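You operate a simulated robot arm through the tools that you are given. There is no shell and no other tool. Be economical: measure what you need, move in short steps, check, and stop when the job is done.

The job below is to be done with a simulated robot arm. You get a single attempt, and the scene is never put back.

Task
Take the yellow round brush on the repair bench and put it away on the fitter bench. Then take the white size label on the repair bench and put it away on the label board. Then fetch the medium grey striped sock and set it on the repair bench. Then put the grey spotting rag on the packing bench. Then take the pink size label and leave it on the steel plate. Then take the blue tape strip and put it on the far cone board. Then pull the low aisle side drawer open. The order counts.

Only the result counts: the job must be done as asked and must still hold three seconds after the hand-in. Knocking over, shifting, dropping, spilling or breaking anything else fails it.

Robot
A 6-joint arm with a two-finger gripper on a trunk, on a base that drives. Base frame: it is fixed to the floor where the robot stands at the start and does not move with it; the origin is under the middle of the robot, x ahead of it, y to its left, z up. Lengths are in m, angles in rad, forces in N, time in s.
With the tool pointing down near the work surface it reaches from about 0.1 to 0.7 m from the robot's upright axis, wherever it stands. Its first joint turns from -2.897 to 2.897 rad. Places, roughly: blue tape strip (13x4x3 cm) [-0.9, -6.7, 0.9]; far cone board [0.2, -2.2, 1.1]; fitter bench [0.7, -0.5, 0.9]; grey spotting rag (8x6x6 cm) [1.4, -7.7, 0.8]; label board (12x25 cm) [2.78, -4.28, 0.86]; low aisle side drawer [1, -0.7, 0.7]; medium grey striped sock (25x6x3 cm) [0.7, -0.7, 0.9]; packing bench [2.9, -4.7, 0.8]; pink size label [0.25, -7.5, 0.75]; repair bench [1, 0.5, 0.9]; steel plate (11x9x2 cm) [0.6, -7.5, 0.8]; white size label [0.75, 0.25, 1]; yellow round brush (6x6x8 cm) [0.8, 0, 0.9]. Payload 2.45 kg.
The TCP is the grasp point between the finger pads, 0.026 m short of the fingertips. In the tool frame z runs along the fingers and y along their closing line. The gripper opens to 0.096 m. The gripper's body begins 0.069 m behind the TCP.
Orientation is that of the tool frame in the base frame, as a unit quaternion [x, y, z, w]. With the fingers straight down and closing along the base's y, the tool's x points along the base's -x, its y along +y and its z along -z.

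Tools
- The arm moves only by the tool play_rows. Its argument "moves" is a list of rows, each an object (a shift or turn left out is 0, a gripper value left out holds the last) with "delta_rot": the turn, a rotation vector about the base's x, y, z in units of 5 degrees (1.0 is 5 degrees), a list of three; "dp": the shift along the base's x, y, z in units of 30 mm (1.0 is 30 mm), a list of three; "gripper": the gripper command, from -1 (shut) to 1 (fully open), values between in proportion. In form: [{"delta_rot": [ax, ay, az], "dp": [tx, ty, tz], "gripper": gripper}, ...]. A call has 1 to 12 rows; each row shifts and turns the commanded pose from where the row before left it. A call with a number of a shift or a turn outside -1 to 1 is refused whole. Each row takes 0.2 s and may step no farther than 0.05 m and 0.15 rad from the row before; otherwise, or with a gripper value out of range, the whole call is refused. Where a pose cannot be reached the arm comes as near as it can. A force on the tool above 40 N (or 10 N above the force at the start of the call, whichever is more), or a blocked arm, ends the call early, and 0.2 s more pass. Each finger halts on what it meets, pressing with about 25 N; the grip force reading is that of the motor and also rises with nothing between the fingers. The clock runs only during rows and for 0.2 s after the last one: add rows that do not move to give the fingers time. It gives the time, the measured TCP pose, the force on the tool (base axes), the opening and the grip force at its end, in the units of the frame above (readings bear some noise), with the torque about the TCP (base axes, N m) and any sound that the robot's microphone picked up, and new pictures: "views" is both (left out), scene, wrist or none.
- Cameras (640 x 400 px; columns grow to the right, rows downward): "scene" is now at [0.0225, 0.1171, 1.1331]; the picture's right is [-0.44, -0.90, 0.00], its down [-0.38, 0.19, -0.91] and it looks along [0.81, -0.40, -0.42] (base axes); focal length 214 px, centre (320, 200). "wrist" rides on the gripper at [0.082, 0.003, -0.098] in the tool frame; the picture's right is [-0.04, 1.00, 0.00], its down [-0.73, -0.03, -0.68] and it looks along [-0.68, -0.03, 0.73] (tool axes); focal length 256 px, centre (320, 200). There is no depth. A picture from a camera that has moved, and an enlarged one, comes with that camera's place and axes in the base frame and with its lens.
- raise_lower(by): slides the trunk up (or, below 0, down) by that many m; the arm and the scene camera ride with it, the base frame stays. It gives what a move gives, with no picture.
- base_move(legs): drives the robot by 1 to 6 legs, each [ahead, turn to the left] in m and rad, along the robot's own axes; the way and the turn of a leg run together, so that a leg with both is an arc; at most 1.5 m and 3.142 rad a leg. The arm and the cameras ride along, it lands a little off, and it stops where it bumps. It gives what a move gives, and a new picture of the scene camera.
- aim_head(pan, tilt): turns the head with the scene camera to pan (to the left, within 2.705 rad either way) and tilt (down, from -0.506 to 1.204), counted from straight ahead of the robot. It gives what a move gives, and a new picture of the scene camera.
- inspect(camera, box): a new picture of the part [left, top, right, bottom] of that camera's present view, enlarged. It takes no simulated time.
- hand_in(): hands the job in; it is judged then, once.

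Go step by step. Nothing tells you exact positions but the pictures and the camera data: compare them with the known pose of the tool, close in by small moves and look again before you grip or let go. The budget is 196 turns and 260 pictures, counting those below and the enlarged ones. Unless the task says otherwise, let go and move clear before handing in, and close with one line.

The tools are called after "Request:" as name(argument=value, ...) on one line, values as JSON. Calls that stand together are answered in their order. play_rows: Moves the arm, as the interface text tells. Its arguments: {"type":"object","properties":{"moves":{"type":"array","items":{"type":"object","properties":{"delta_rot":{"type":"array","items":{"type":"number"}},"dp":{"type":"array","items":{"type":"number"}},"gripper":{"type":"number"}}}},"views":{"type":"string","enum":["both","scene","wrist","none"]}},"required":["moves"]} The other tools are called the same way: raise_lower (by) slides the trunk up or down; base_move (legs) drives the base; aim_head (pan, tilt) turns the head that bears the scene camera; inspect (camera, box) takes an enlarged picture of a part of a camera's view; hand_in () hands the job in.

At the start:

```text
clock: 0.0
tool_pos: [0.4455, 0.0655, 1.0002]
orientation: [0.001, 1.0, 0.0, 0.001]
force: [-0.1, -0.1, -0.2]
moment: [-0.02, 0.02, -0.01]
gripper_width: 0.0961
finger_force: 0.1
trunk travel left (down, up): [-0.15, 0.0]
robot x, y, heading: [-0.0023, 0.0006, -0.001]
head pan, tilt: [-0.459, 0.436]
```

scene: 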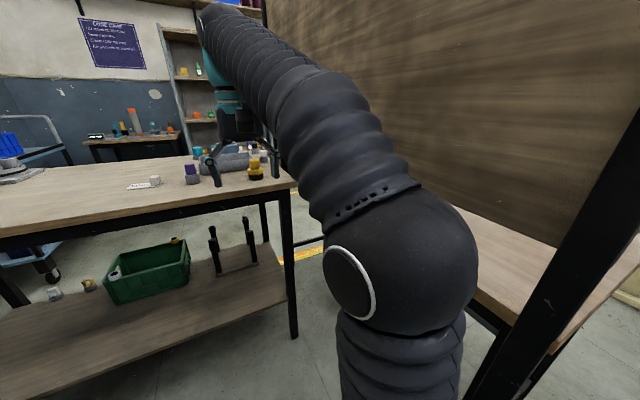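
wrist: 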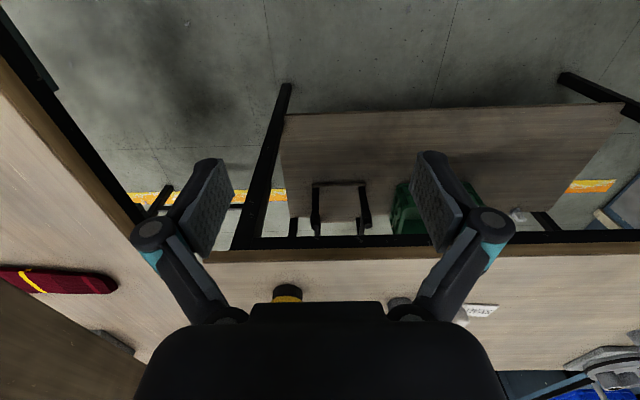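

I see the repair bench ahead-left with a yellow brush near its right end, and the fitter bench to the right behind the arm. I'll look around with the head first.

Request:
aim_head(pan=0.1, tilt=0.5)

Request:
aim_head(pan=-1.1, tilt=0.5)

```text
clock: 1.0
tool_pos: [0.4461, 0.0659, 0.9993]
orientation: [0.0, 1.0, -0.001, 0.0]
force: [-0.5, 0.2, -1.0]
moment: [0.01, 0.01, -0.01]
gripper_width: 0.096
finger_force: 0.1
trunk travel left (down, up): [-0.15, 0.0]
robot x, y, heading: [0.0006, -0.0004, 0.001]
head pan, tilt: [0.099, 0.499]
camera scene: at [0.0304, 0.1669, 1.1273], right [0.1, -1.0, 0.0], down [-0.48, -0.05, -0.88], along [0.87, 0.09, -0.48], focal length 214 px, centre (320, 200)
```

scene: 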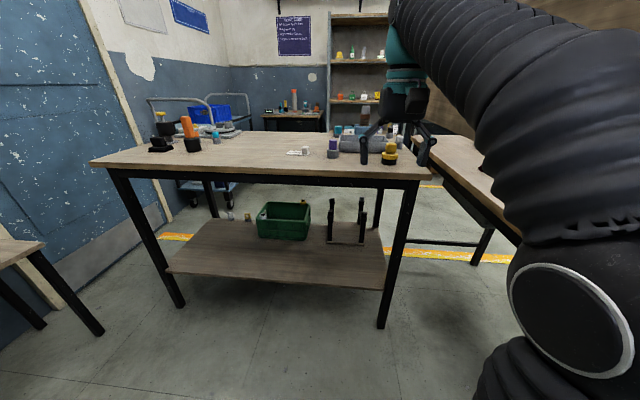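

```text
clock: 2.4
tool_pos: [0.4456, 0.0659, 0.9987]
orientation: [-0.001, 1.0, 0.0, 0.0]
force: [-0.1, -1.1, 0.6]
moment: [-0.01, 0.02, 0.01]
gripper_width: 0.096
finger_force: 0.1
trunk travel left (down, up): [-0.15, 0.0]
robot x, y, heading: [-0.0004, 0.0015, -0.001]
head pan, tilt: [-1.1, 0.499]
camera scene: at [-0.0188, 0.0769, 1.1273], right [-0.89, -0.45, 0.0], down [-0.22, 0.43, -0.88], along [0.4, -0.78, -0.48], focal length 214 px, centre (320, 200)
```

scene: 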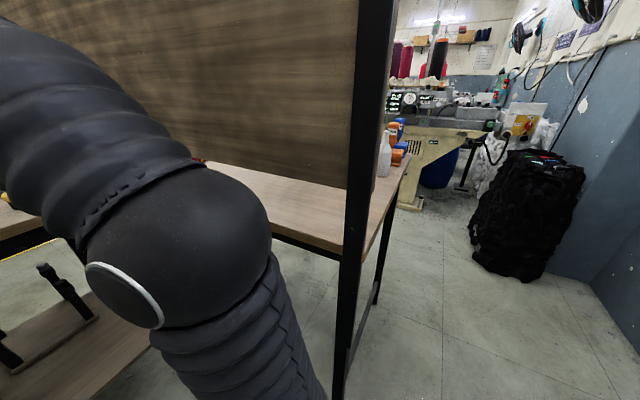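

The brush sits near (0.79, 0.0). I'll zoom in on the repair bench and look at the right-hand side with the head.

Request:
inspect(camera="wrist", box=[0, 200, 640, 400])

Request:
aim_head(pan=-0.2, tilt=0.4)

Request:
inspect(camera="scene", box=[100, 80, 420, 280])

```text
1.00 times, centred on (320, 300) of wrist (not enlarged: the box is as wide or as high as the picture)
camera zoom: at [0.364, 0.0689, 1.0976], right [0.04, 1.0, 0.0], down [0.73, -0.03, 0.68], along [0.68, -0.03, -0.73], focal length 256 px, centre (320, 100)
```

zoom: 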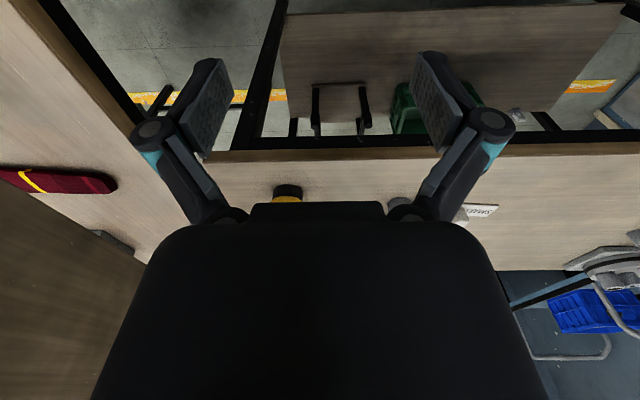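

```text
clock: 3.6
tool_pos: [0.4448, 0.0665, 1.0004]
orientation: [0.001, 1.0, -0.001, 0.001]
force: [-0.2, -0.5, -0.1]
moment: [0.02, -0.03, 0.01]
gripper_width: 0.0959
finger_force: 0.0
trunk travel left (down, up): [-0.15, 0.0]
robot x, y, heading: [0.0029, -0.0011, 0.001]
head pan, tilt: [-0.201, 0.4]
camera scene: at [0.0306, 0.1394, 1.1364], right [-0.2, -0.98, 0.0], down [-0.38, 0.08, -0.92], along [0.9, -0.18, -0.39], focal length 214 px, centre (320, 200)
```

scene: 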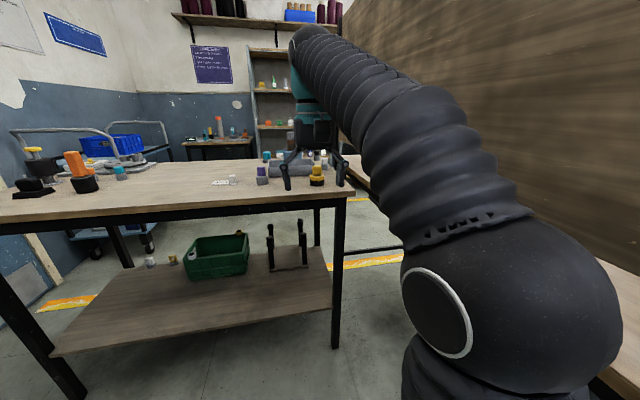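

```text
2.00 times, centred on (260, 180) of scene
camera zoom: at [0.0306, 0.1394, 1.1364], right [-0.2, -0.98, 0.0], down [-0.38, 0.08, -0.92], along [0.9, -0.18, -0.39], focal length 429 px, centre (440, 240)
```

zoom: 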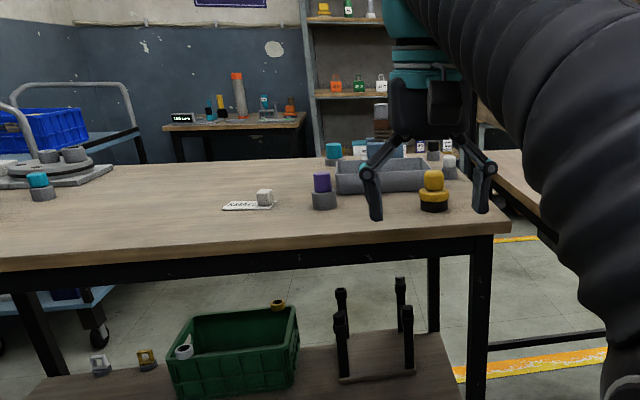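

The brush is at about (0.79, 0), bench top about z 0.875, and the fitter bench's near strip runs y −0.18 to −0.5 with a burgundy sock on it. I'll drive a little forward to bring the brush and label into reach.

Request:
base_move(legs=[[0.2, 0]])

Request:
inspect(camera="wrist", box=[0, 0, 640, 400])

```text
clock: 5.2
tool_pos: [0.6467, 0.0648, 0.9994]
orientation: [0.002, 1.0, 0.0, 0.0]
force: [0.1, -0.2, 0.4]
moment: [-0.01, 0.0, 0.0]
gripper_width: 0.0961
finger_force: 0.1
trunk travel left (down, up): [-0.15, 0.0]
robot x, y, heading: [0.2025, 0.0008, -0.002]
head pan, tilt: [-0.201, 0.4]
camera scene: at [0.2314, 0.139, 1.1364], right [-0.2, -0.98, 0.0], down [-0.38, 0.08, -0.92], along [0.9, -0.19, -0.39], focal length 214 px, centre (320, 200)
```

scene: 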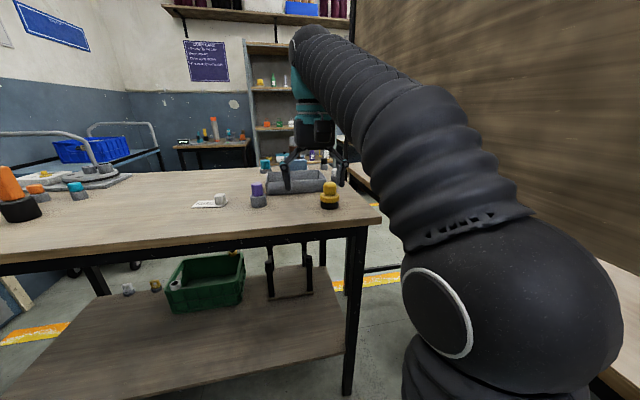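

```text
1.00 times, centred on (320, 200) of wrist (not enlarged: the box is as wide or as high as the picture)
camera zoom: at [0.5646, 0.0673, 1.0976], right [0.04, 1.0, 0.0], down [0.73, -0.03, 0.68], along [0.68, -0.03, -0.73], focal length 256 px, centre (320, 200)
```

zoom: 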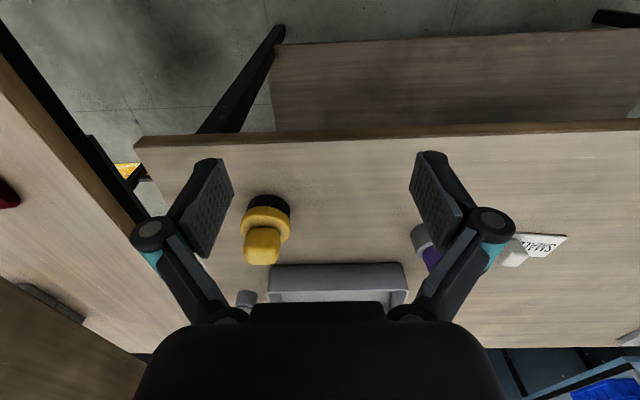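

The brush stands at roughly (0.77, 0.0). I'll move above it and check.

Request:
play_rows(moves=[{"dp": [0.82, -0.43, 0], "gripper": 1}, {"dp": [0.82, -0.43, 0]}, {"dp": [0.82, -0.43, 0]}, {"dp": [0.82, -0.43, 0]}, {"dp": [0.82, -0.43, 0]}, {"dp": [0, 0, -0.5]}, {}], views="wrist")

```text
clock: 6.8
tool_pos: [0.7604, 0.0014, 0.9598]
orientation: [0.002, 1.0, 0.0, 0.0]
force: [-0.5, -0.8, 0.2]
moment: [0.02, 0.04, 0.02]
gripper_width: 0.0961
finger_force: 0.0
out of reach, approached as far as the arm can: row 3, 4, 5
trunk travel left (down, up): [-0.15, 0.0]
robot x, y, heading: [0.1954, 0.0045, -0.006]
head pan, tilt: [-0.201, 0.4]
camera wrist: at [0.6793, 0.0038, 1.0576], right [0.04, 1.0, 0.0], down [0.73, -0.03, 0.68], along [0.68, -0.03, -0.73], focal length 256 px, centre (320, 200)
```

wrist: 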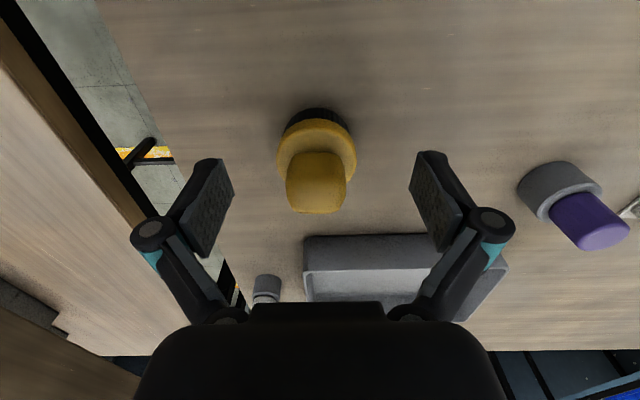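

The brush is centred between the fingers; I go down and grip.

Request:
play_rows(moves=[{"dp": [0.35, -0.05, -0.6]}, {"dp": [0, 0, -0.6]}, {}, {"gripper": -1}, {}, {}, {}], views="wrist")

```text
clock: 8.4
tool_pos: [0.7705, -0.0025, 0.923]
orientation: [0.002, 1.0, 0.0, 0.001]
force: [-0.1, -0.3, 2.0]
moment: [0.0, -0.02, 0.01]
gripper_width: 0.0538
finger_force: 25.2
trunk travel left (down, up): [-0.15, 0.0]
robot x, y, heading: [0.1992, -0.0022, -0.003]
head pan, tilt: [-0.201, 0.4]
camera wrist: at [0.6895, 0.0012, 1.0217], right [0.04, 1.0, 0.0], down [0.73, -0.03, 0.68], along [0.68, -0.03, -0.73], focal length 256 px, centre (320, 200)
```

wrist: 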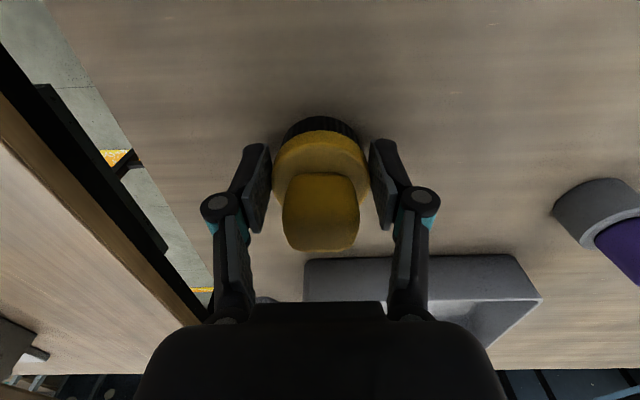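

Gripped on the collar. Lift and carry toward the near strip of the fitter bench.

Request:
play_rows(moves=[{"dp": [0, 0, 1]}, {"dp": [-0.3, 0, 1]}, {"dp": [-1, 0, 0.5]}, {"dp": [-1, -0.5, 0]}, {"dp": [-1, -1, 0]}, {"dp": [-1, -1, 0]}, {"dp": [-1, -1, 0]}, {"dp": [-1, -1, 0]}, {"dp": [-0.5, -1, 0]}, {}])

```text
clock: 10.6
tool_pos: [0.5597, -0.1672, 0.993]
orientation: [0.001, 1.0, -0.001, 0.0]
force: [-0.2, 0.9, -0.8]
moment: [0.01, 0.01, 0.01]
gripper_width: 0.0538
finger_force: 25.2
out of reach, approached as far as the arm can: row 2
trunk travel left (down, up): [-0.15, 0.0]
robot x, y, heading: [0.2023, 0.0003, -0.009]
head pan, tilt: [-0.201, 0.4]
camera scene: at [0.2315, 0.1389, 1.1364], right [-0.2, -0.98, 0.0], down [-0.38, 0.08, -0.92], along [0.9, -0.19, -0.39], focal length 214 px, centre (320, 200)
camera wrist: at [0.479, -0.1638, 1.0899], right [0.04, 1.0, 0.0], down [0.73, -0.03, 0.68], along [0.68, -0.03, -0.73], focal length 256 px, centre (320, 200)
```

scene: 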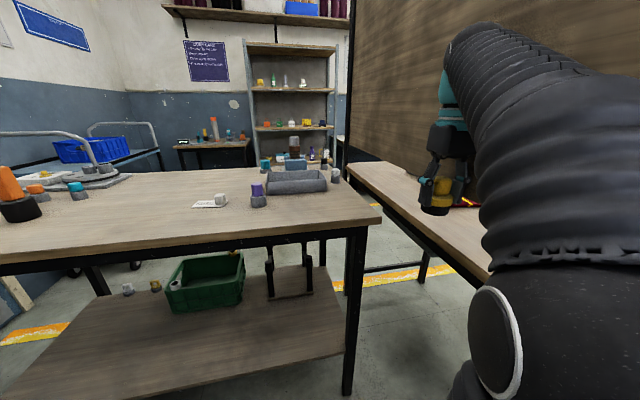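
wrist: 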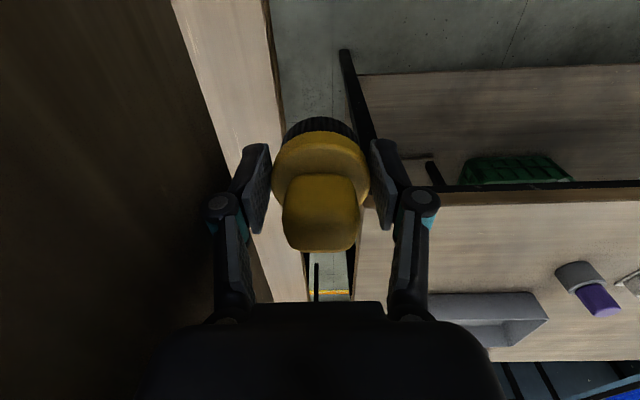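

The screen over the fitter bench seems to hang with its bottom edge near z 0.98 at y ≈ −0.21, closer than I thought. I'll retreat from it a little and look at it carefully.

Request:
play_rows(moves=[{"dp": [-0.5, 1, 0]}, {"dp": [0, 1, 0]}, {"dp": [0, 1, 0]}, {"dp": [0, 1, 0]}, {"dp": [0, 1, 0]}, {"dp": [0, 1, 0]}, {}], views="none")

Request:
aim_head(pan=-0.7, tilt=0.3)

Request:
aim_head(pan=-1.6, tilt=0.3)

```text
clock: 12.2
tool_pos: [0.5481, 0.0131, 0.9884]
orientation: [0.001, 1.0, 0.0, 0.0]
force: [-0.6, 0.6, -1.7]
moment: [0.02, 0.01, -0.03]
gripper_width: 0.0543
finger_force: 25.1
trunk travel left (down, up): [-0.15, 0.0]
robot x, y, heading: [0.201, 0.0007, -0.005]
head pan, tilt: [-0.201, 0.4]
```

```text
clock: 13.1
tool_pos: [0.547, 0.0132, 0.9891]
orientation: [0.002, 1.0, -0.001, 0.0]
force: [0.8, -0.2, -1.1]
moment: [-0.05, 0.0, 0.01]
gripper_width: 0.0541
finger_force: 25.2
trunk travel left (down, up): [-0.15, 0.0]
robot x, y, heading: [0.2017, -0.0003, 0.003]
head pan, tilt: [-0.7, 0.3]
camera scene: at [0.212, 0.0974, 1.1457], right [-0.65, -0.76, 0.0], down [-0.23, 0.19, -0.96], along [0.73, -0.62, -0.3], focal length 214 px, centre (320, 200)
```

scene: 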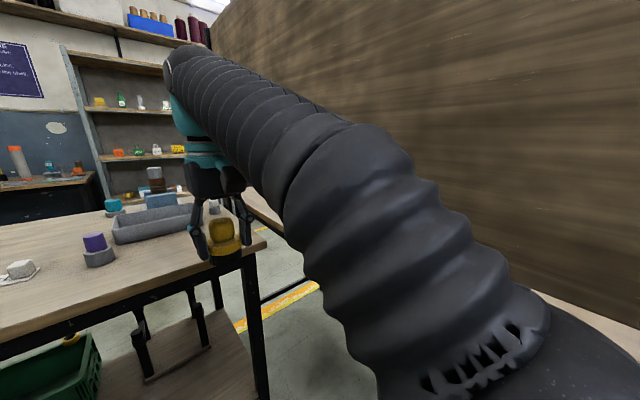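

```text
clock: 14.3
tool_pos: [0.5492, 0.0134, 0.9889]
orientation: [0.003, 1.0, 0.001, 0.0]
force: [0.4, -0.6, -1.0]
moment: [0.02, 0.0, 0.03]
gripper_width: 0.054
finger_force: 24.6
trunk travel left (down, up): [-0.15, 0.0]
robot x, y, heading: [0.2007, 0.0036, -0.003]
head pan, tilt: [-1.6, 0.3]
camera scene: at [0.1377, 0.0644, 1.1457], right [-1.0, 0.03, 0.0], down [0.01, 0.3, -0.96], along [-0.03, -0.95, -0.3], focal length 214 px, centre (320, 200)
```

scene: 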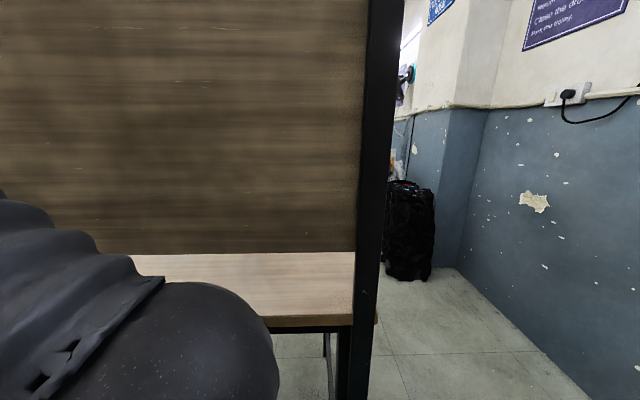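

The screen hangs near the front edge, so the fitter bench must be served from its end or the other side. Before backing up I check behind the robot.

Request:
aim_head(pan=-2.5, tilt=0.5)

Request:
aim_head(pan=2.5, tilt=0.5)

```text
clock: 15.5
tool_pos: [0.5488, 0.0136, 0.9886]
orientation: [0.001, 1.0, 0.001, 0.0]
force: [0.0, 0.1, -1.1]
moment: [-0.01, -0.01, 0.02]
gripper_width: 0.054
finger_force: 24.4
trunk travel left (down, up): [-0.15, 0.0]
robot x, y, heading: [0.198, 0.0026, -0.003]
head pan, tilt: [-2.499, 0.499]
camera scene: at [0.0677, 0.1034, 1.1273], right [-0.6, 0.8, 0.0], down [0.38, 0.29, -0.88], along [-0.7, -0.52, -0.48], focal length 214 px, centre (320, 200)
```

scene: 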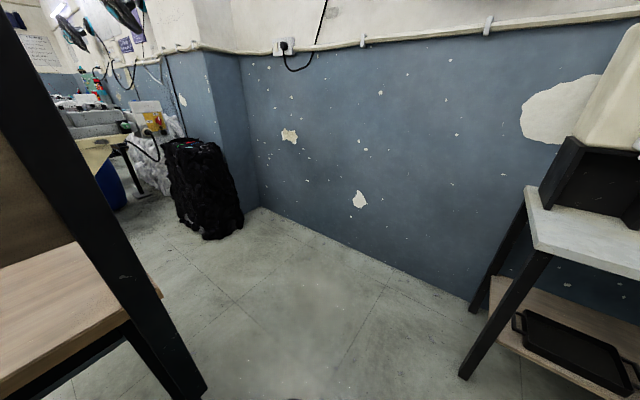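

```text
clock: 19.4
tool_pos: [0.5478, 0.0128, 0.9897]
orientation: [0.002, 1.0, 0.0, -0.001]
force: [0.4, 0.4, -0.8]
moment: [0.02, 0.03, 0.03]
gripper_width: 0.0538
finger_force: 24.9
trunk travel left (down, up): [-0.15, 0.0]
robot x, y, heading: [0.1982, -0.0032, -0.0]
head pan, tilt: [2.499, 0.499]
camera scene: at [0.0681, 0.2125, 1.1273], right [0.6, 0.8, 0.0], down [0.38, -0.29, -0.88], along [-0.7, 0.53, -0.48], focal length 214 px, centre (320, 200)
```

scene: 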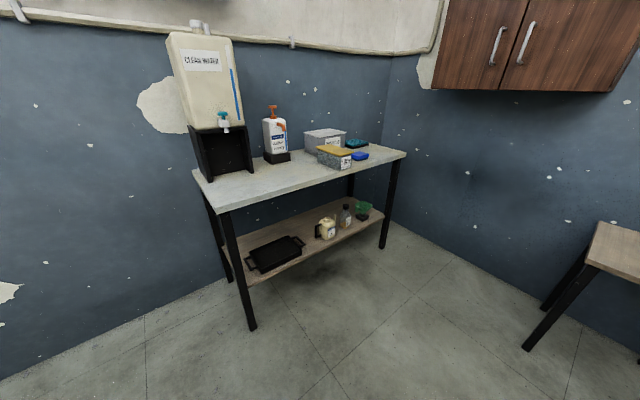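

The route is clear: back out, go around the bench's end, then face the end of the fitter bench.

Request:
base_move(legs=[[-0.65, 0], [0, -1.571], [0.52, 0], [0, 1.571]])

Request:
aim_head(pan=0.1, tilt=0.35)

```text
clock: 33.5
tool_pos: [-0.1336, -0.513, 0.9897]
orientation: [0.009, 1.0, 0.0, 0.0]
force: [-0.6, 0.4, -0.7]
moment: [0.02, -0.01, 0.03]
gripper_width: 0.0539
finger_force: 25.0
trunk travel left (down, up): [-0.15, 0.0]
robot x, y, heading: [-0.4782, -0.5193, -0.018]
head pan, tilt: [2.499, 0.499]
camera scene: at [-0.6103, -0.3047, 1.1273], right [0.61, 0.79, 0.0], down [0.38, -0.29, -0.88], along [-0.69, 0.54, -0.48], focal length 214 px, centre (320, 200)
```

scene: 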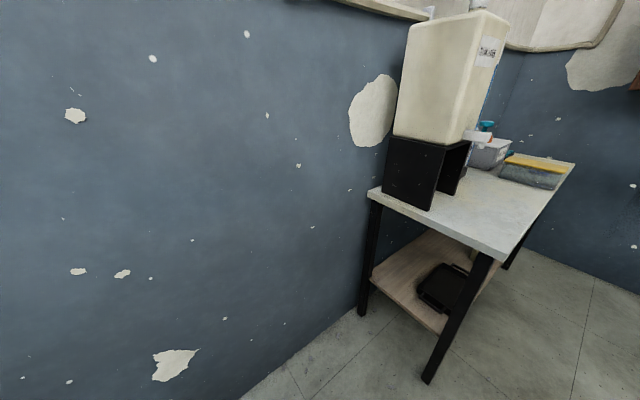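

```text
clock: 35.7
tool_pos: [-0.1337, -0.5117, 0.9896]
orientation: [0.009, 1.0, 0.0, 0.0]
force: [0.1, 0.6, -0.9]
moment: [-0.01, 0.03, -0.03]
gripper_width: 0.054
finger_force: 24.9
trunk travel left (down, up): [-0.15, 0.0]
robot x, y, heading: [-0.4812, -0.5222, -0.025]
head pan, tilt: [0.099, 0.351]
camera scene: at [-0.4457, -0.3532, 1.141], right [0.08, -1.0, 0.0], down [-0.34, -0.03, -0.94], along [0.94, 0.08, -0.34], focal length 214 px, centre (320, 200)
```

scene: 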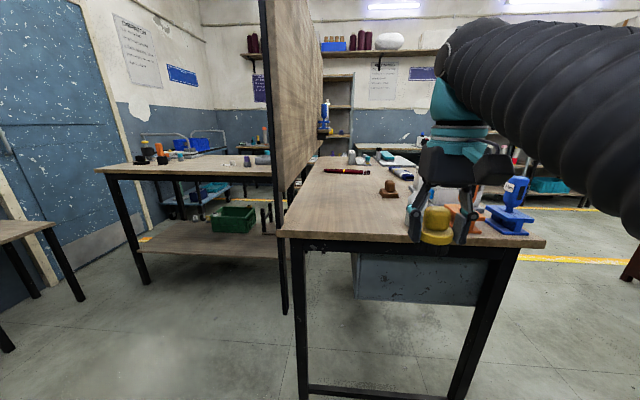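

The bench end is clear around (0.15, −0.42). I'll nudge forward and then carry the brush over the bench end.

Request:
base_move(legs=[[0.12, 0]])

Request:
play_rows(moves=[{"dp": [0.9, 0.7, 0]}, {"dp": [0.9, 0.7, 0]}, {"dp": [0.9, 0.7, 0]}, {"dp": [0.9, 0.7, 0]}, {"dp": [0.9, 0.3, 0]}, {"dp": [0.9, 0, 0]}, {}])

```text
clock: 36.9
tool_pos: [-0.0086, -0.5119, 0.9894]
orientation: [0.008, 1.0, 0.0, 0.0]
force: [0.5, -0.3, -1.2]
moment: [0.02, 0.0, -0.02]
gripper_width: 0.0539
finger_force: 25.5
trunk travel left (down, up): [-0.15, 0.0]
robot x, y, heading: [-0.3552, -0.5272, -0.012]
head pan, tilt: [0.099, 0.351]
camera scene: at [-0.3221, -0.3552, 1.141], right [0.08, -1.0, 0.0], down [-0.34, -0.03, -0.94], along [0.94, 0.08, -0.34], focal length 214 px, centre (320, 200)
```

scene: 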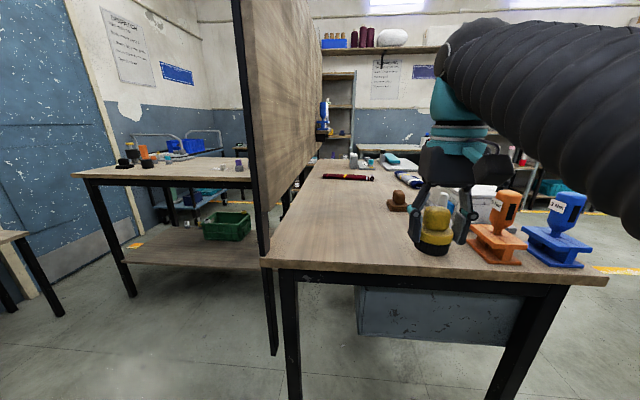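

```text
clock: 38.5
tool_pos: [0.1503, -0.4187, 0.9904]
orientation: [0.008, 1.0, 0.0, 0.0]
force: [-0.1, -0.6, -1.0]
moment: [0.02, 0.04, -0.01]
gripper_width: 0.0538
finger_force: 24.9
trunk travel left (down, up): [-0.15, 0.0]
robot x, y, heading: [-0.3605, -0.5229, -0.013]
head pan, tilt: [0.099, 0.351]
camera scene: at [-0.3221, -0.3552, 1.1409], right [0.08, -1.0, 0.0], down [-0.34, -0.03, -0.94], along [0.94, 0.08, -0.34], focal length 214 px, centre (320, 200)
camera wrist: at [0.0687, -0.4151, 1.0877], right [0.06, 1.0, 0.0], down [0.73, -0.04, 0.68], along [0.68, -0.04, -0.73], focal length 256 px, centre (320, 200)
```

scene: 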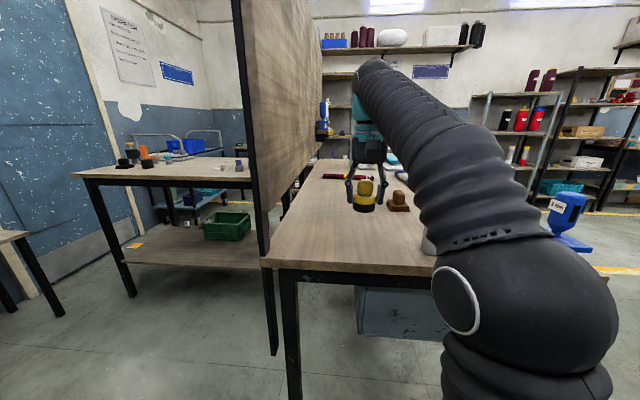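
wrist: 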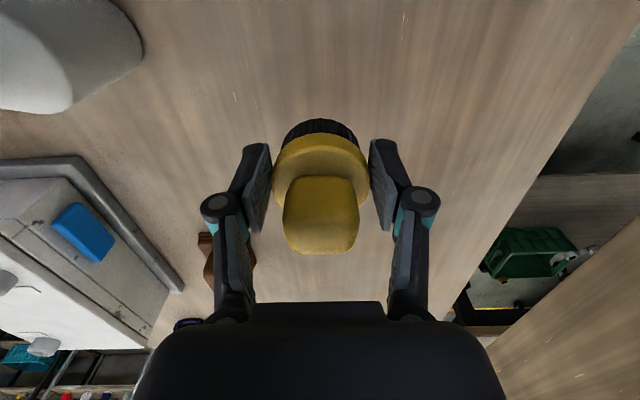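

Above clear wood. Lower toward contact.

Request:
play_rows(moves=[{"dp": [0, 0, -0.8]}, {"dp": [0, 0, -0.8]}, {"dp": [0, 0, -0.3]}, {"dp": [0, 0, -0.15]}, {}, {}], views="scene")

```text
clock: 39.9
tool_pos: [0.1494, -0.418, 0.9262]
orientation: [0.007, 1.0, 0.0, 0.0]
force: [1.2, 0.5, -0.9]
moment: [0.0, -0.01, -0.02]
gripper_width: 0.0538
finger_force: 25.1
trunk travel left (down, up): [-0.15, 0.0]
robot x, y, heading: [-0.3538, -0.5237, -0.011]
head pan, tilt: [0.099, 0.351]
camera scene: at [-0.322, -0.3552, 1.1409], right [0.08, -1.0, 0.0], down [-0.34, -0.03, -0.94], along [0.94, 0.08, -0.34], focal length 214 px, centre (320, 200)
```

scene: 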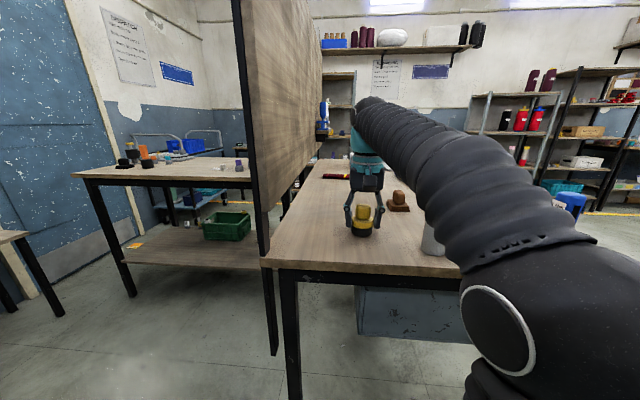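

Not yet in contact; a few more mm down.

Request:
play_rows(moves=[{"dp": [0, 0, -0.1]}, {"dp": [0, 0, -0.08]}, {}], views="none")

Request:
inspect(camera="scene", box=[300, 150, 460, 250])

```text
clock: 40.7
tool_pos: [0.152, -0.4183, 0.9228]
orientation: [0.008, 1.0, 0.0, 0.002]
force: [1.3, 1.4, 13.8]
moment: [0.19, -0.11, 0.03]
gripper_width: 0.0539
finger_force: 25.1
trunk travel left (down, up): [-0.15, 0.0]
robot x, y, heading: [-0.3588, -0.5191, -0.016]
head pan, tilt: [0.099, 0.351]
```

```text
4.00 times, centred on (380, 200) of scene
camera zoom: at [-0.3226, -0.3552, 1.1412], right [0.08, -1.0, 0.0], down [-0.34, -0.03, -0.94], along [0.94, 0.08, -0.34], focal length 858 px, centre (80, 200)
```

zoom: 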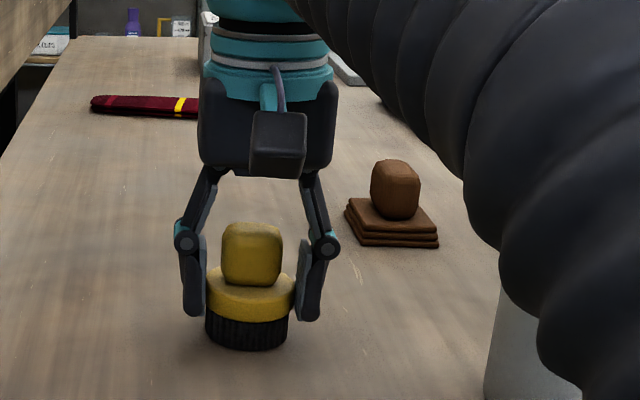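

Contact felt; the brush sits on the bench. Release, rise straight up and pull the arm back.

Request:
play_rows(moves=[{"gripper": 1}, {}, {}, {"dp": [0, 0, 0.8]}, {"dp": [0, 0, 1]}, {"dp": [0, 0, 0.6]}, {"dp": [-1, 0, 0]}, {"dp": [-1, -0.3, 0]}, {"dp": [-1, -0.5, 0]}, {"dp": [-1, -0.5, 0]}, {"dp": [-1, -0.5, 0]}, {"dp": [-1, -0.7, 0]}], views="scene")

```text
clock: 43.3
tool_pos: [-0.0261, -0.4969, 0.9917]
orientation: [0.008, 1.0, 0.0, -0.001]
force: [1.4, 0.3, 0.3]
moment: [-0.04, 0.06, -0.01]
gripper_width: 0.0958
finger_force: 0.1
trunk travel left (down, up): [-0.15, 0.0]
robot x, y, heading: [-0.3572, -0.5229, -0.015]
head pan, tilt: [0.099, 0.351]
camera scene: at [-0.3217, -0.3551, 1.1409], right [0.08, -1.0, 0.0], down [-0.34, -0.03, -0.94], along [0.94, 0.08, -0.34], focal length 214 px, centre (320, 200)
```

scene: 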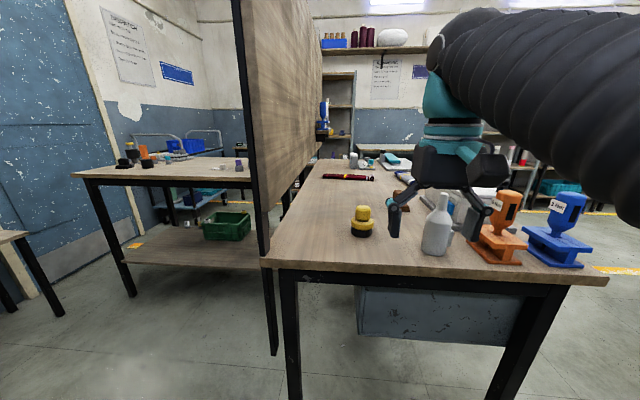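

Brush is placed. I'll zoom on the fitter bench top to spot the grey striped sock for later.

Request:
inspect(camera="scene", box=[310, 130, 470, 230])

Request:
base_move(legs=[[-0.1, 0], [0, 1.571], [0.52, 0], [0, -1.571], [0.55, 0]])

```text
4.00 times, centred on (390, 180) of scene
camera zoom: at [-0.3217, -0.3551, 1.1409], right [0.08, -1.0, 0.0], down [-0.34, -0.03, -0.94], along [0.94, 0.08, -0.34], focal length 858 px, centre (40, 280)
```

zoom: 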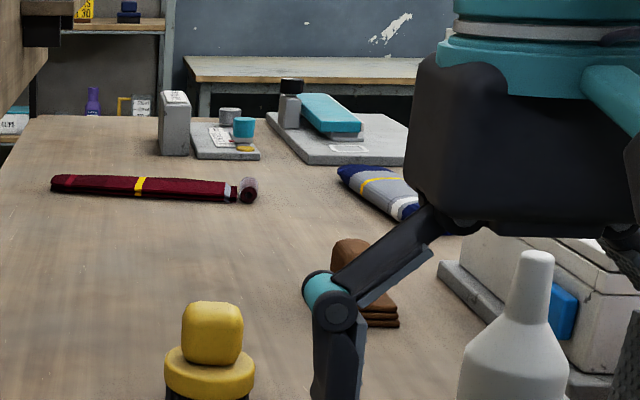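

```text
clock: 57.5
tool_pos: [0.4208, 0.0316, 0.9921]
orientation: [0.006, 1.0, -0.001, 0.001]
force: [-0.1, -0.3, -0.2]
moment: [-0.01, -0.03, -0.02]
gripper_width: 0.096
finger_force: 0.1
trunk travel left (down, up): [-0.15, 0.0]
robot x, y, heading: [0.0922, 0.0032, -0.014]
head pan, tilt: [0.099, 0.351]
camera scene: at [0.1249, 0.1714, 1.141], right [0.09, -1.0, 0.0], down [-0.34, -0.03, -0.94], along [0.94, 0.08, -0.34], focal length 214 px, centre (320, 200)
```

scene: 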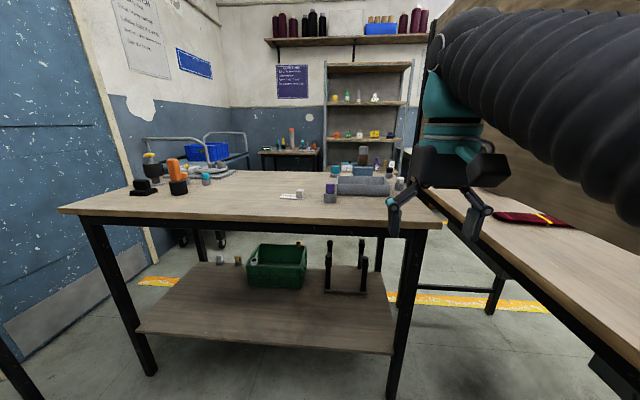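

The grey striped sock lies on the far side of the fitter bench near (0.74, −0.69). Now the white label: nudge forward and move the arm over near it.

Request:
base_move(legs=[[0.12, 0]])

Request:
play_rows(moves=[{"dp": [0.6, 1, 0]}, {"dp": [0.6, 1, 0]}, {"dp": [0.6, 1, 0]}, {"dp": [0, 1, 0]}, {"dp": [0, 1, 0]}, {"dp": [0, 1, 0]}, {"dp": [0, 1, 0]}, {}])

Request:
inspect(camera="wrist", box=[240, 120, 400, 220])

```text
clock: 58.8
tool_pos: [0.5472, 0.0272, 0.9931]
orientation: [0.008, 1.0, 0.0, 0.0]
force: [0.5, -0.3, 0.5]
moment: [0.03, 0.0, 0.01]
gripper_width: 0.096
finger_force: 0.1
trunk travel left (down, up): [-0.15, 0.0]
robot x, y, heading: [0.2133, 0.002, -0.015]
head pan, tilt: [0.099, 0.351]
camera scene: at [0.2507, 0.1695, 1.141], right [0.08, -1.0, 0.0], down [-0.34, -0.03, -0.94], along [0.94, 0.08, -0.34], focal length 214 px, centre (320, 200)
```

scene: 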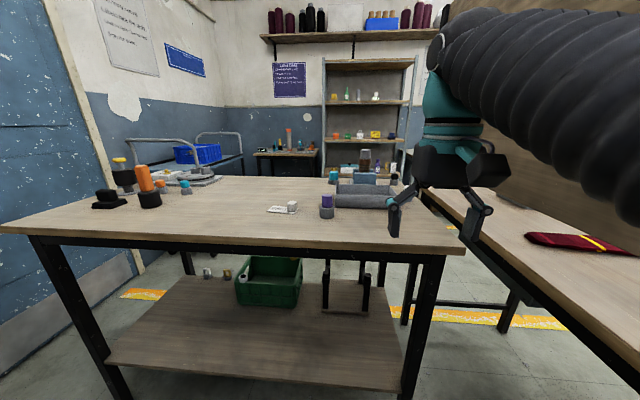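

```text
clock: 60.6
tool_pos: [0.6029, 0.2396, 0.9947]
orientation: [0.009, 1.0, 0.0, 0.001]
force: [0.1, -0.3, -0.2]
moment: [0.03, 0.05, -0.02]
gripper_width: 0.096
finger_force: 0.2
trunk travel left (down, up): [-0.15, 0.0]
robot x, y, heading: [0.2143, 0.0034, -0.017]
head pan, tilt: [0.099, 0.351]
camera scene: at [0.2507, 0.1696, 1.1409], right [0.08, -1.0, 0.0], down [-0.34, -0.03, -0.94], along [0.94, 0.08, -0.34], focal length 214 px, centre (320, 200)
camera wrist: at [0.5217, 0.2438, 1.0919], right [0.06, 1.0, 0.0], down [0.73, -0.04, 0.68], along [0.68, -0.04, -0.73], focal length 256 px, centre (320, 200)
```

scene: 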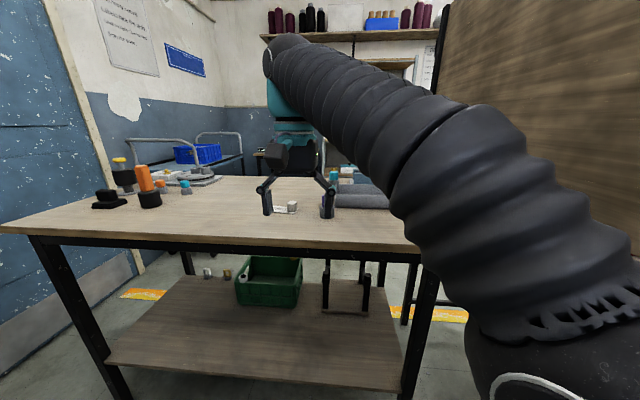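
wrist: 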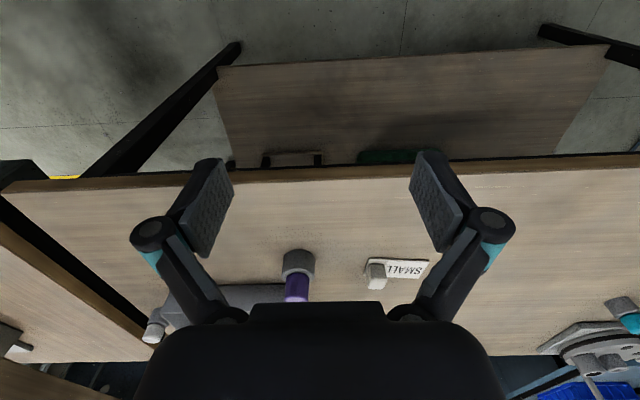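

```text
4.00 times, centred on (320, 170) of wrist
camera zoom: at [0.5217, 0.2438, 1.0919], right [0.06, 1.0, 0.0], down [0.73, -0.04, 0.68], along [0.68, -0.04, -0.73], focal length 1024 px, centre (320, 320)
```

zoom: 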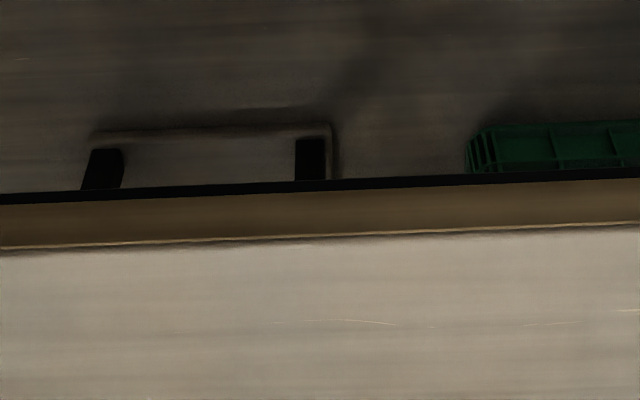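

The label ("SMALL") has a knob at one end near (0.85, 0.31). It needs a slightly nearer stance, so I drive forward a bit.

Request:
base_move(legs=[[0.13, 0]])

Request:
play_rows(moves=[{"dp": [0.3, 1, 0]}, {"dp": [0.3, 1, 0]}, {"dp": [0.3, 0.3, 0]}, {}], views="wrist")

Request:
inspect(camera="wrist", box=[240, 170, 400, 270])

```text
clock: 61.9
tool_pos: [0.7364, 0.2364, 0.9945]
orientation: [0.008, 1.0, 0.0, 0.0]
force: [-0.1, -0.6, -1.0]
moment: [0.05, 0.01, -0.02]
gripper_width: 0.0959
finger_force: 0.1
trunk travel left (down, up): [-0.15, 0.0]
robot x, y, heading: [0.3513, -0.0, -0.016]
head pan, tilt: [0.099, 0.351]
camera scene: at [0.3842, 0.1674, 1.1409], right [0.08, -1.0, 0.0], down [-0.34, -0.03, -0.94], along [0.94, 0.08, -0.34], focal length 214 px, centre (320, 200)
```

scene: 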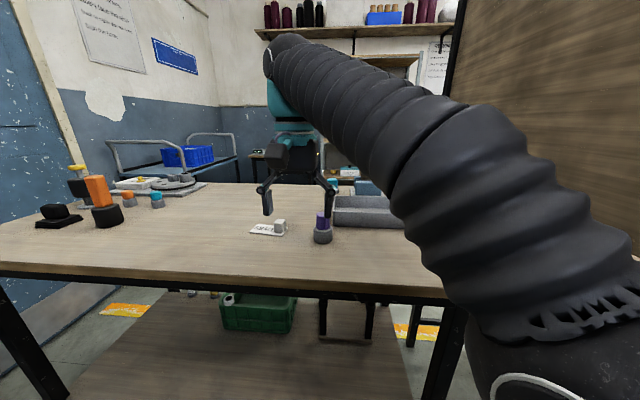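

```text
clock: 62.9
tool_pos: [0.7623, 0.3054, 0.989]
orientation: [0.008, 1.0, 0.001, 0.001]
force: [-0.1, 0.1, 0.3]
moment: [0.02, -0.02, 0.0]
gripper_width: 0.0958
finger_force: 0.0
out of reach, approached as far as the arm can: row 3
trunk travel left (down, up): [-0.15, 0.0]
robot x, y, heading: [0.3501, 0.0016, -0.02]
head pan, tilt: [0.099, 0.351]
camera wrist: at [0.6809, 0.3092, 1.0863], right [0.06, 1.0, 0.0], down [0.73, -0.04, 0.68], along [0.68, -0.04, -0.73], focal length 256 px, centre (320, 200)
```

wrist: 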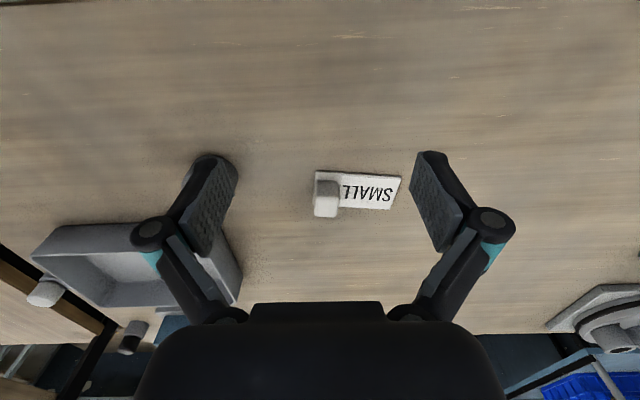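

```text
4.00 times, centred on (320, 220) of wrist
camera zoom: at [0.6809, 0.3092, 1.0863], right [0.06, 1.0, 0.0], down [0.73, -0.04, 0.68], along [0.68, -0.04, -0.73], focal length 1024 px, centre (320, 120)
```

zoom: 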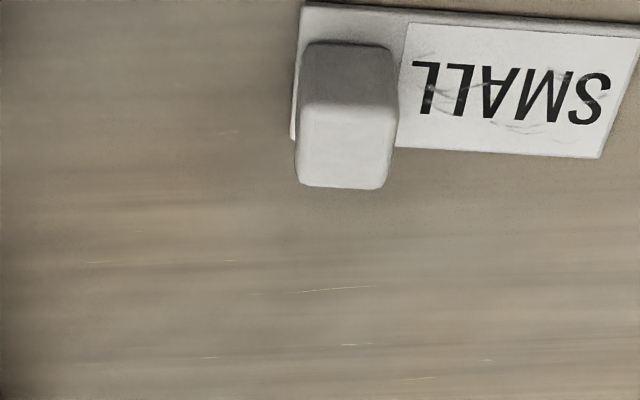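

The knob on the label's right end is at about (0.858, 0.306). I approach above it.

Request:
play_rows(moves=[{"dp": [0.8, 0, -0.6]}, {"dp": [0.8, 0, -0.6]}, {"dp": [0.8, 0, -0.6]}, {"dp": [0.8, 0, -0.2]}, {}], views="wrist")

Request:
inspect(camera="scene", box=[210, 160, 370, 260])

```text
clock: 64.1
tool_pos: [0.8607, 0.3062, 0.9283]
orientation: [0.008, 1.0, 0.001, -0.001]
force: [-0.4, -0.1, 0.2]
moment: [-0.01, -0.04, 0.02]
gripper_width: 0.096
finger_force: 0.0
trunk travel left (down, up): [-0.15, 0.0]
robot x, y, heading: [0.3531, 0.0005, -0.018]
head pan, tilt: [0.099, 0.351]
camera wrist: at [0.779, 0.3103, 1.0254], right [0.06, 1.0, 0.0], down [0.73, -0.04, 0.68], along [0.68, -0.04, -0.73], focal length 256 px, centre (320, 200)
```

wrist: 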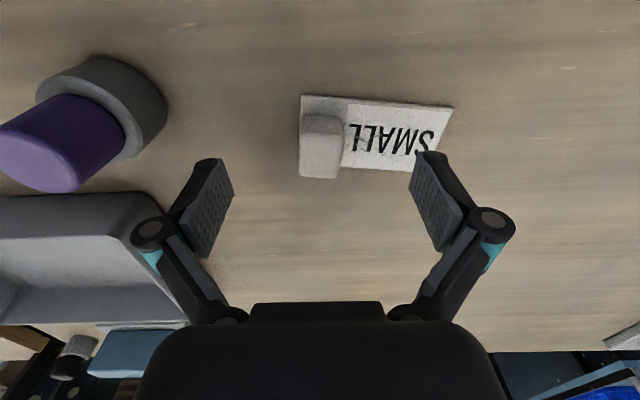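

```text
4.00 times, centred on (290, 210) of scene
camera zoom: at [0.3841, 0.1675, 1.1409], right [0.08, -1.0, 0.0], down [-0.34, -0.03, -0.94], along [0.94, 0.08, -0.34], focal length 858 px, centre (440, 160)
```

zoom: 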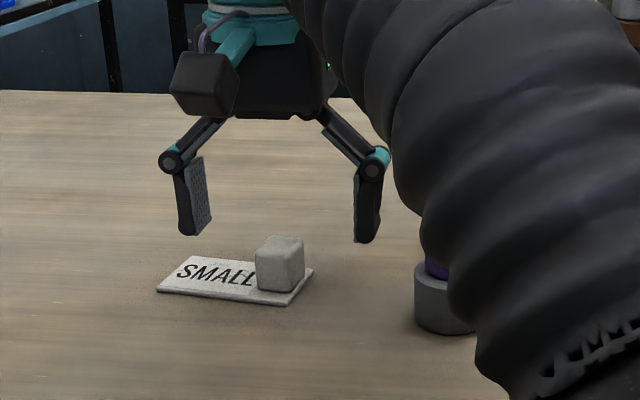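

Aligned. Descend gently and grip the knob.

Request:
play_rows(moves=[{"dp": [0, 0, -0.35]}, {"dp": [0, 0, -0.25]}, {}, {"gripper": -1}, {}, {}, {}, {}], views="wrist")

Request:
inspect(camera="scene", box=[210, 160, 370, 260])

```text
clock: 65.9
tool_pos: [0.8585, 0.3055, 0.9115]
orientation: [0.008, 1.0, 0.0, -0.001]
force: [-0.7, -0.4, 3.1]
moment: [0.02, 0.01, 0.02]
gripper_width: 0.0228
finger_force: 25.1
trunk travel left (down, up): [-0.15, 0.0]
robot x, y, heading: [0.3484, -0.0002, -0.016]
head pan, tilt: [0.099, 0.351]
camera wrist: at [0.7772, 0.3099, 1.0087], right [0.06, 1.0, 0.0], down [0.73, -0.04, 0.68], along [0.68, -0.04, -0.73], focal length 256 px, centre (320, 200)
```

wrist: 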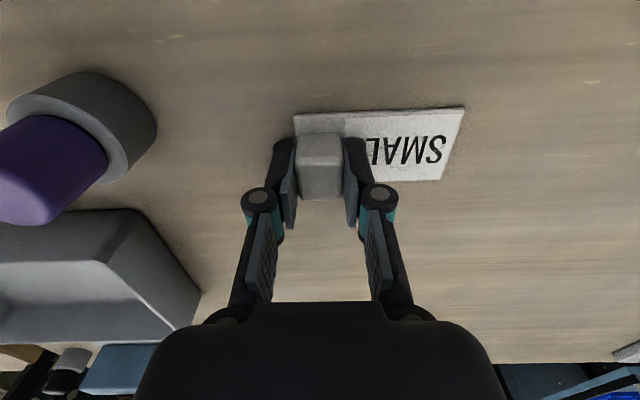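

```text
4.00 times, centred on (290, 210) of scene
camera zoom: at [0.3841, 0.1674, 1.141], right [0.08, -1.0, 0.0], down [-0.34, -0.03, -0.94], along [0.94, 0.08, -0.34], focal length 858 px, centre (440, 160)
```

zoom: 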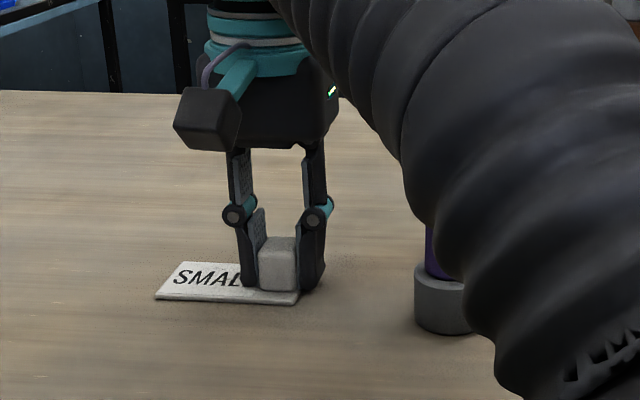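

Label gripped. Lift and tuck the arm back for driving.

Request:
play_rows(moves=[{"dp": [0, 0, 1]}, {"dp": [-0.8, 0, 0.8]}, {"dp": [-1, 0, 0.8]}, {"dp": [-1, 0, 0.5]}, {"dp": [-1, -0.5, 0]}, {"dp": [-1, -1, 0]}, {"dp": [-1, -1, 0]}, {"dp": [0, -1, 0]}, {"dp": [0, -1, 0]}, {"dp": [0, -1, 0]}, {"dp": [0, -1, 0]}, {}])

```text
clock: 68.5
tool_pos: [0.6772, 0.1036, 0.9892]
orientation: [0.008, 1.0, 0.001, -0.001]
force: [0.8, 0.1, 0.1]
moment: [0.02, -0.02, -0.01]
gripper_width: 0.0229
finger_force: 24.7
out of reach, approached as far as the arm can: row 3, 4
trunk travel left (down, up): [-0.15, 0.0]
robot x, y, heading: [0.3475, 0.0001, -0.019]
head pan, tilt: [0.099, 0.351]
camera scene: at [0.3841, 0.1674, 1.141], right [0.08, -1.0, 0.0], down [-0.34, -0.03, -0.94], along [0.94, 0.08, -0.34], focal length 214 px, centre (320, 200)
camera wrist: at [0.597, 0.1082, 1.0866], right [0.06, 1.0, 0.0], down [0.73, -0.04, 0.68], along [0.68, -0.04, -0.73], focal length 256 px, centre (320, 200)
```

scene: 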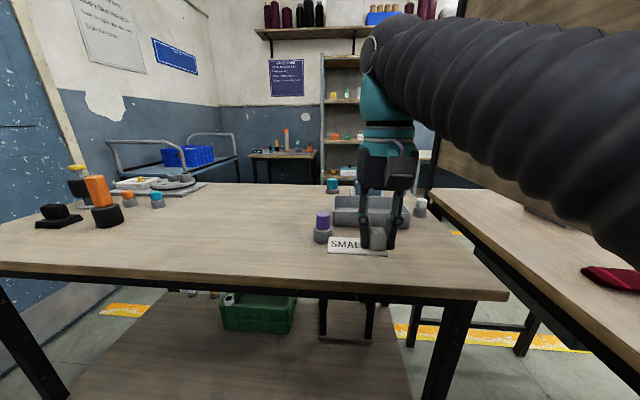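
wrist: 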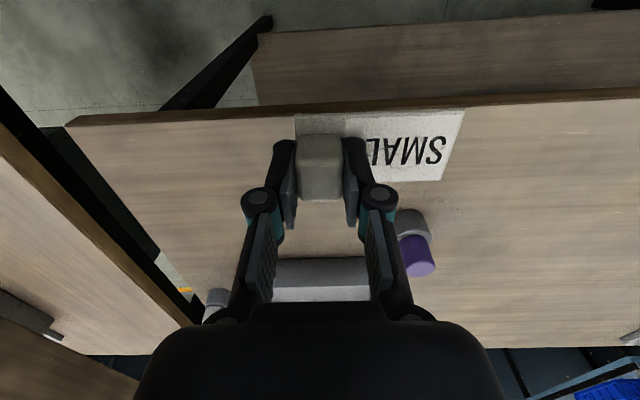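

Next I drive back around the fitter bench end toward the aisle.

Request:
base_move(legs=[[-0.78, 0], [0, -1.55], [0.75, 0]])

Request:
aim_head(pan=0.75, tilt=0.35)

```text
clock: 80.2
tool_pos: [-0.346, -1.0708, 0.9882]
orientation: [0.715, 0.699, 0.0, 0.0]
force: [0.2, 0.0, 0.5]
moment: [-0.02, -0.01, 0.04]
gripper_width: 0.0226
finger_force: 24.9
trunk travel left (down, up): [-0.15, 0.0]
robot x, y, heading: [-0.4487, -0.7407, -1.597]
head pan, tilt: [0.099, 0.351]
camera scene: at [-0.2809, -0.7769, 1.141], right [-1.0, -0.08, 0.0], down [-0.03, 0.34, -0.94], along [0.07, -0.94, -0.34], focal length 214 px, centre (320, 200)
```

scene: 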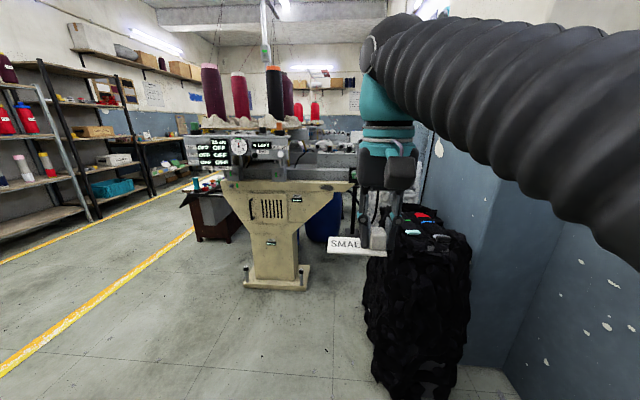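

```text
clock: 81.2
tool_pos: [-0.3454, -1.0699, 0.9888]
orientation: [0.716, 0.698, 0.0, 0.0]
force: [0.4, 1.0, -0.3]
moment: [-0.03, -0.02, -0.03]
gripper_width: 0.0229
finger_force: 25.0
trunk travel left (down, up): [-0.15, 0.0]
robot x, y, heading: [-0.4441, -0.7422, -1.595]
head pan, tilt: [0.75, 0.351]
camera scene: at [-0.2261, -0.7537, 1.141], right [-0.75, -0.66, 0.0], down [-0.23, 0.26, -0.94], along [0.62, -0.7, -0.34], focal length 214 px, centre (320, 200)
```

scene: 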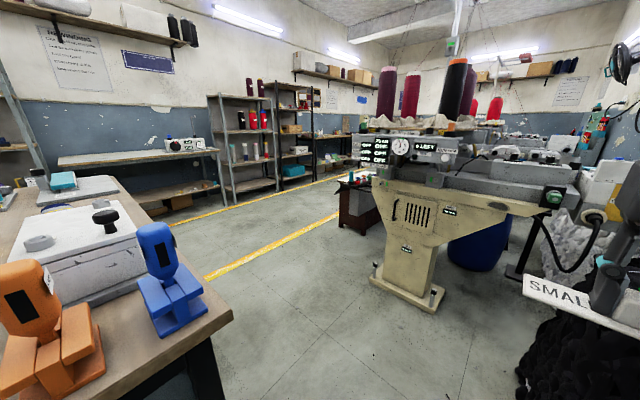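

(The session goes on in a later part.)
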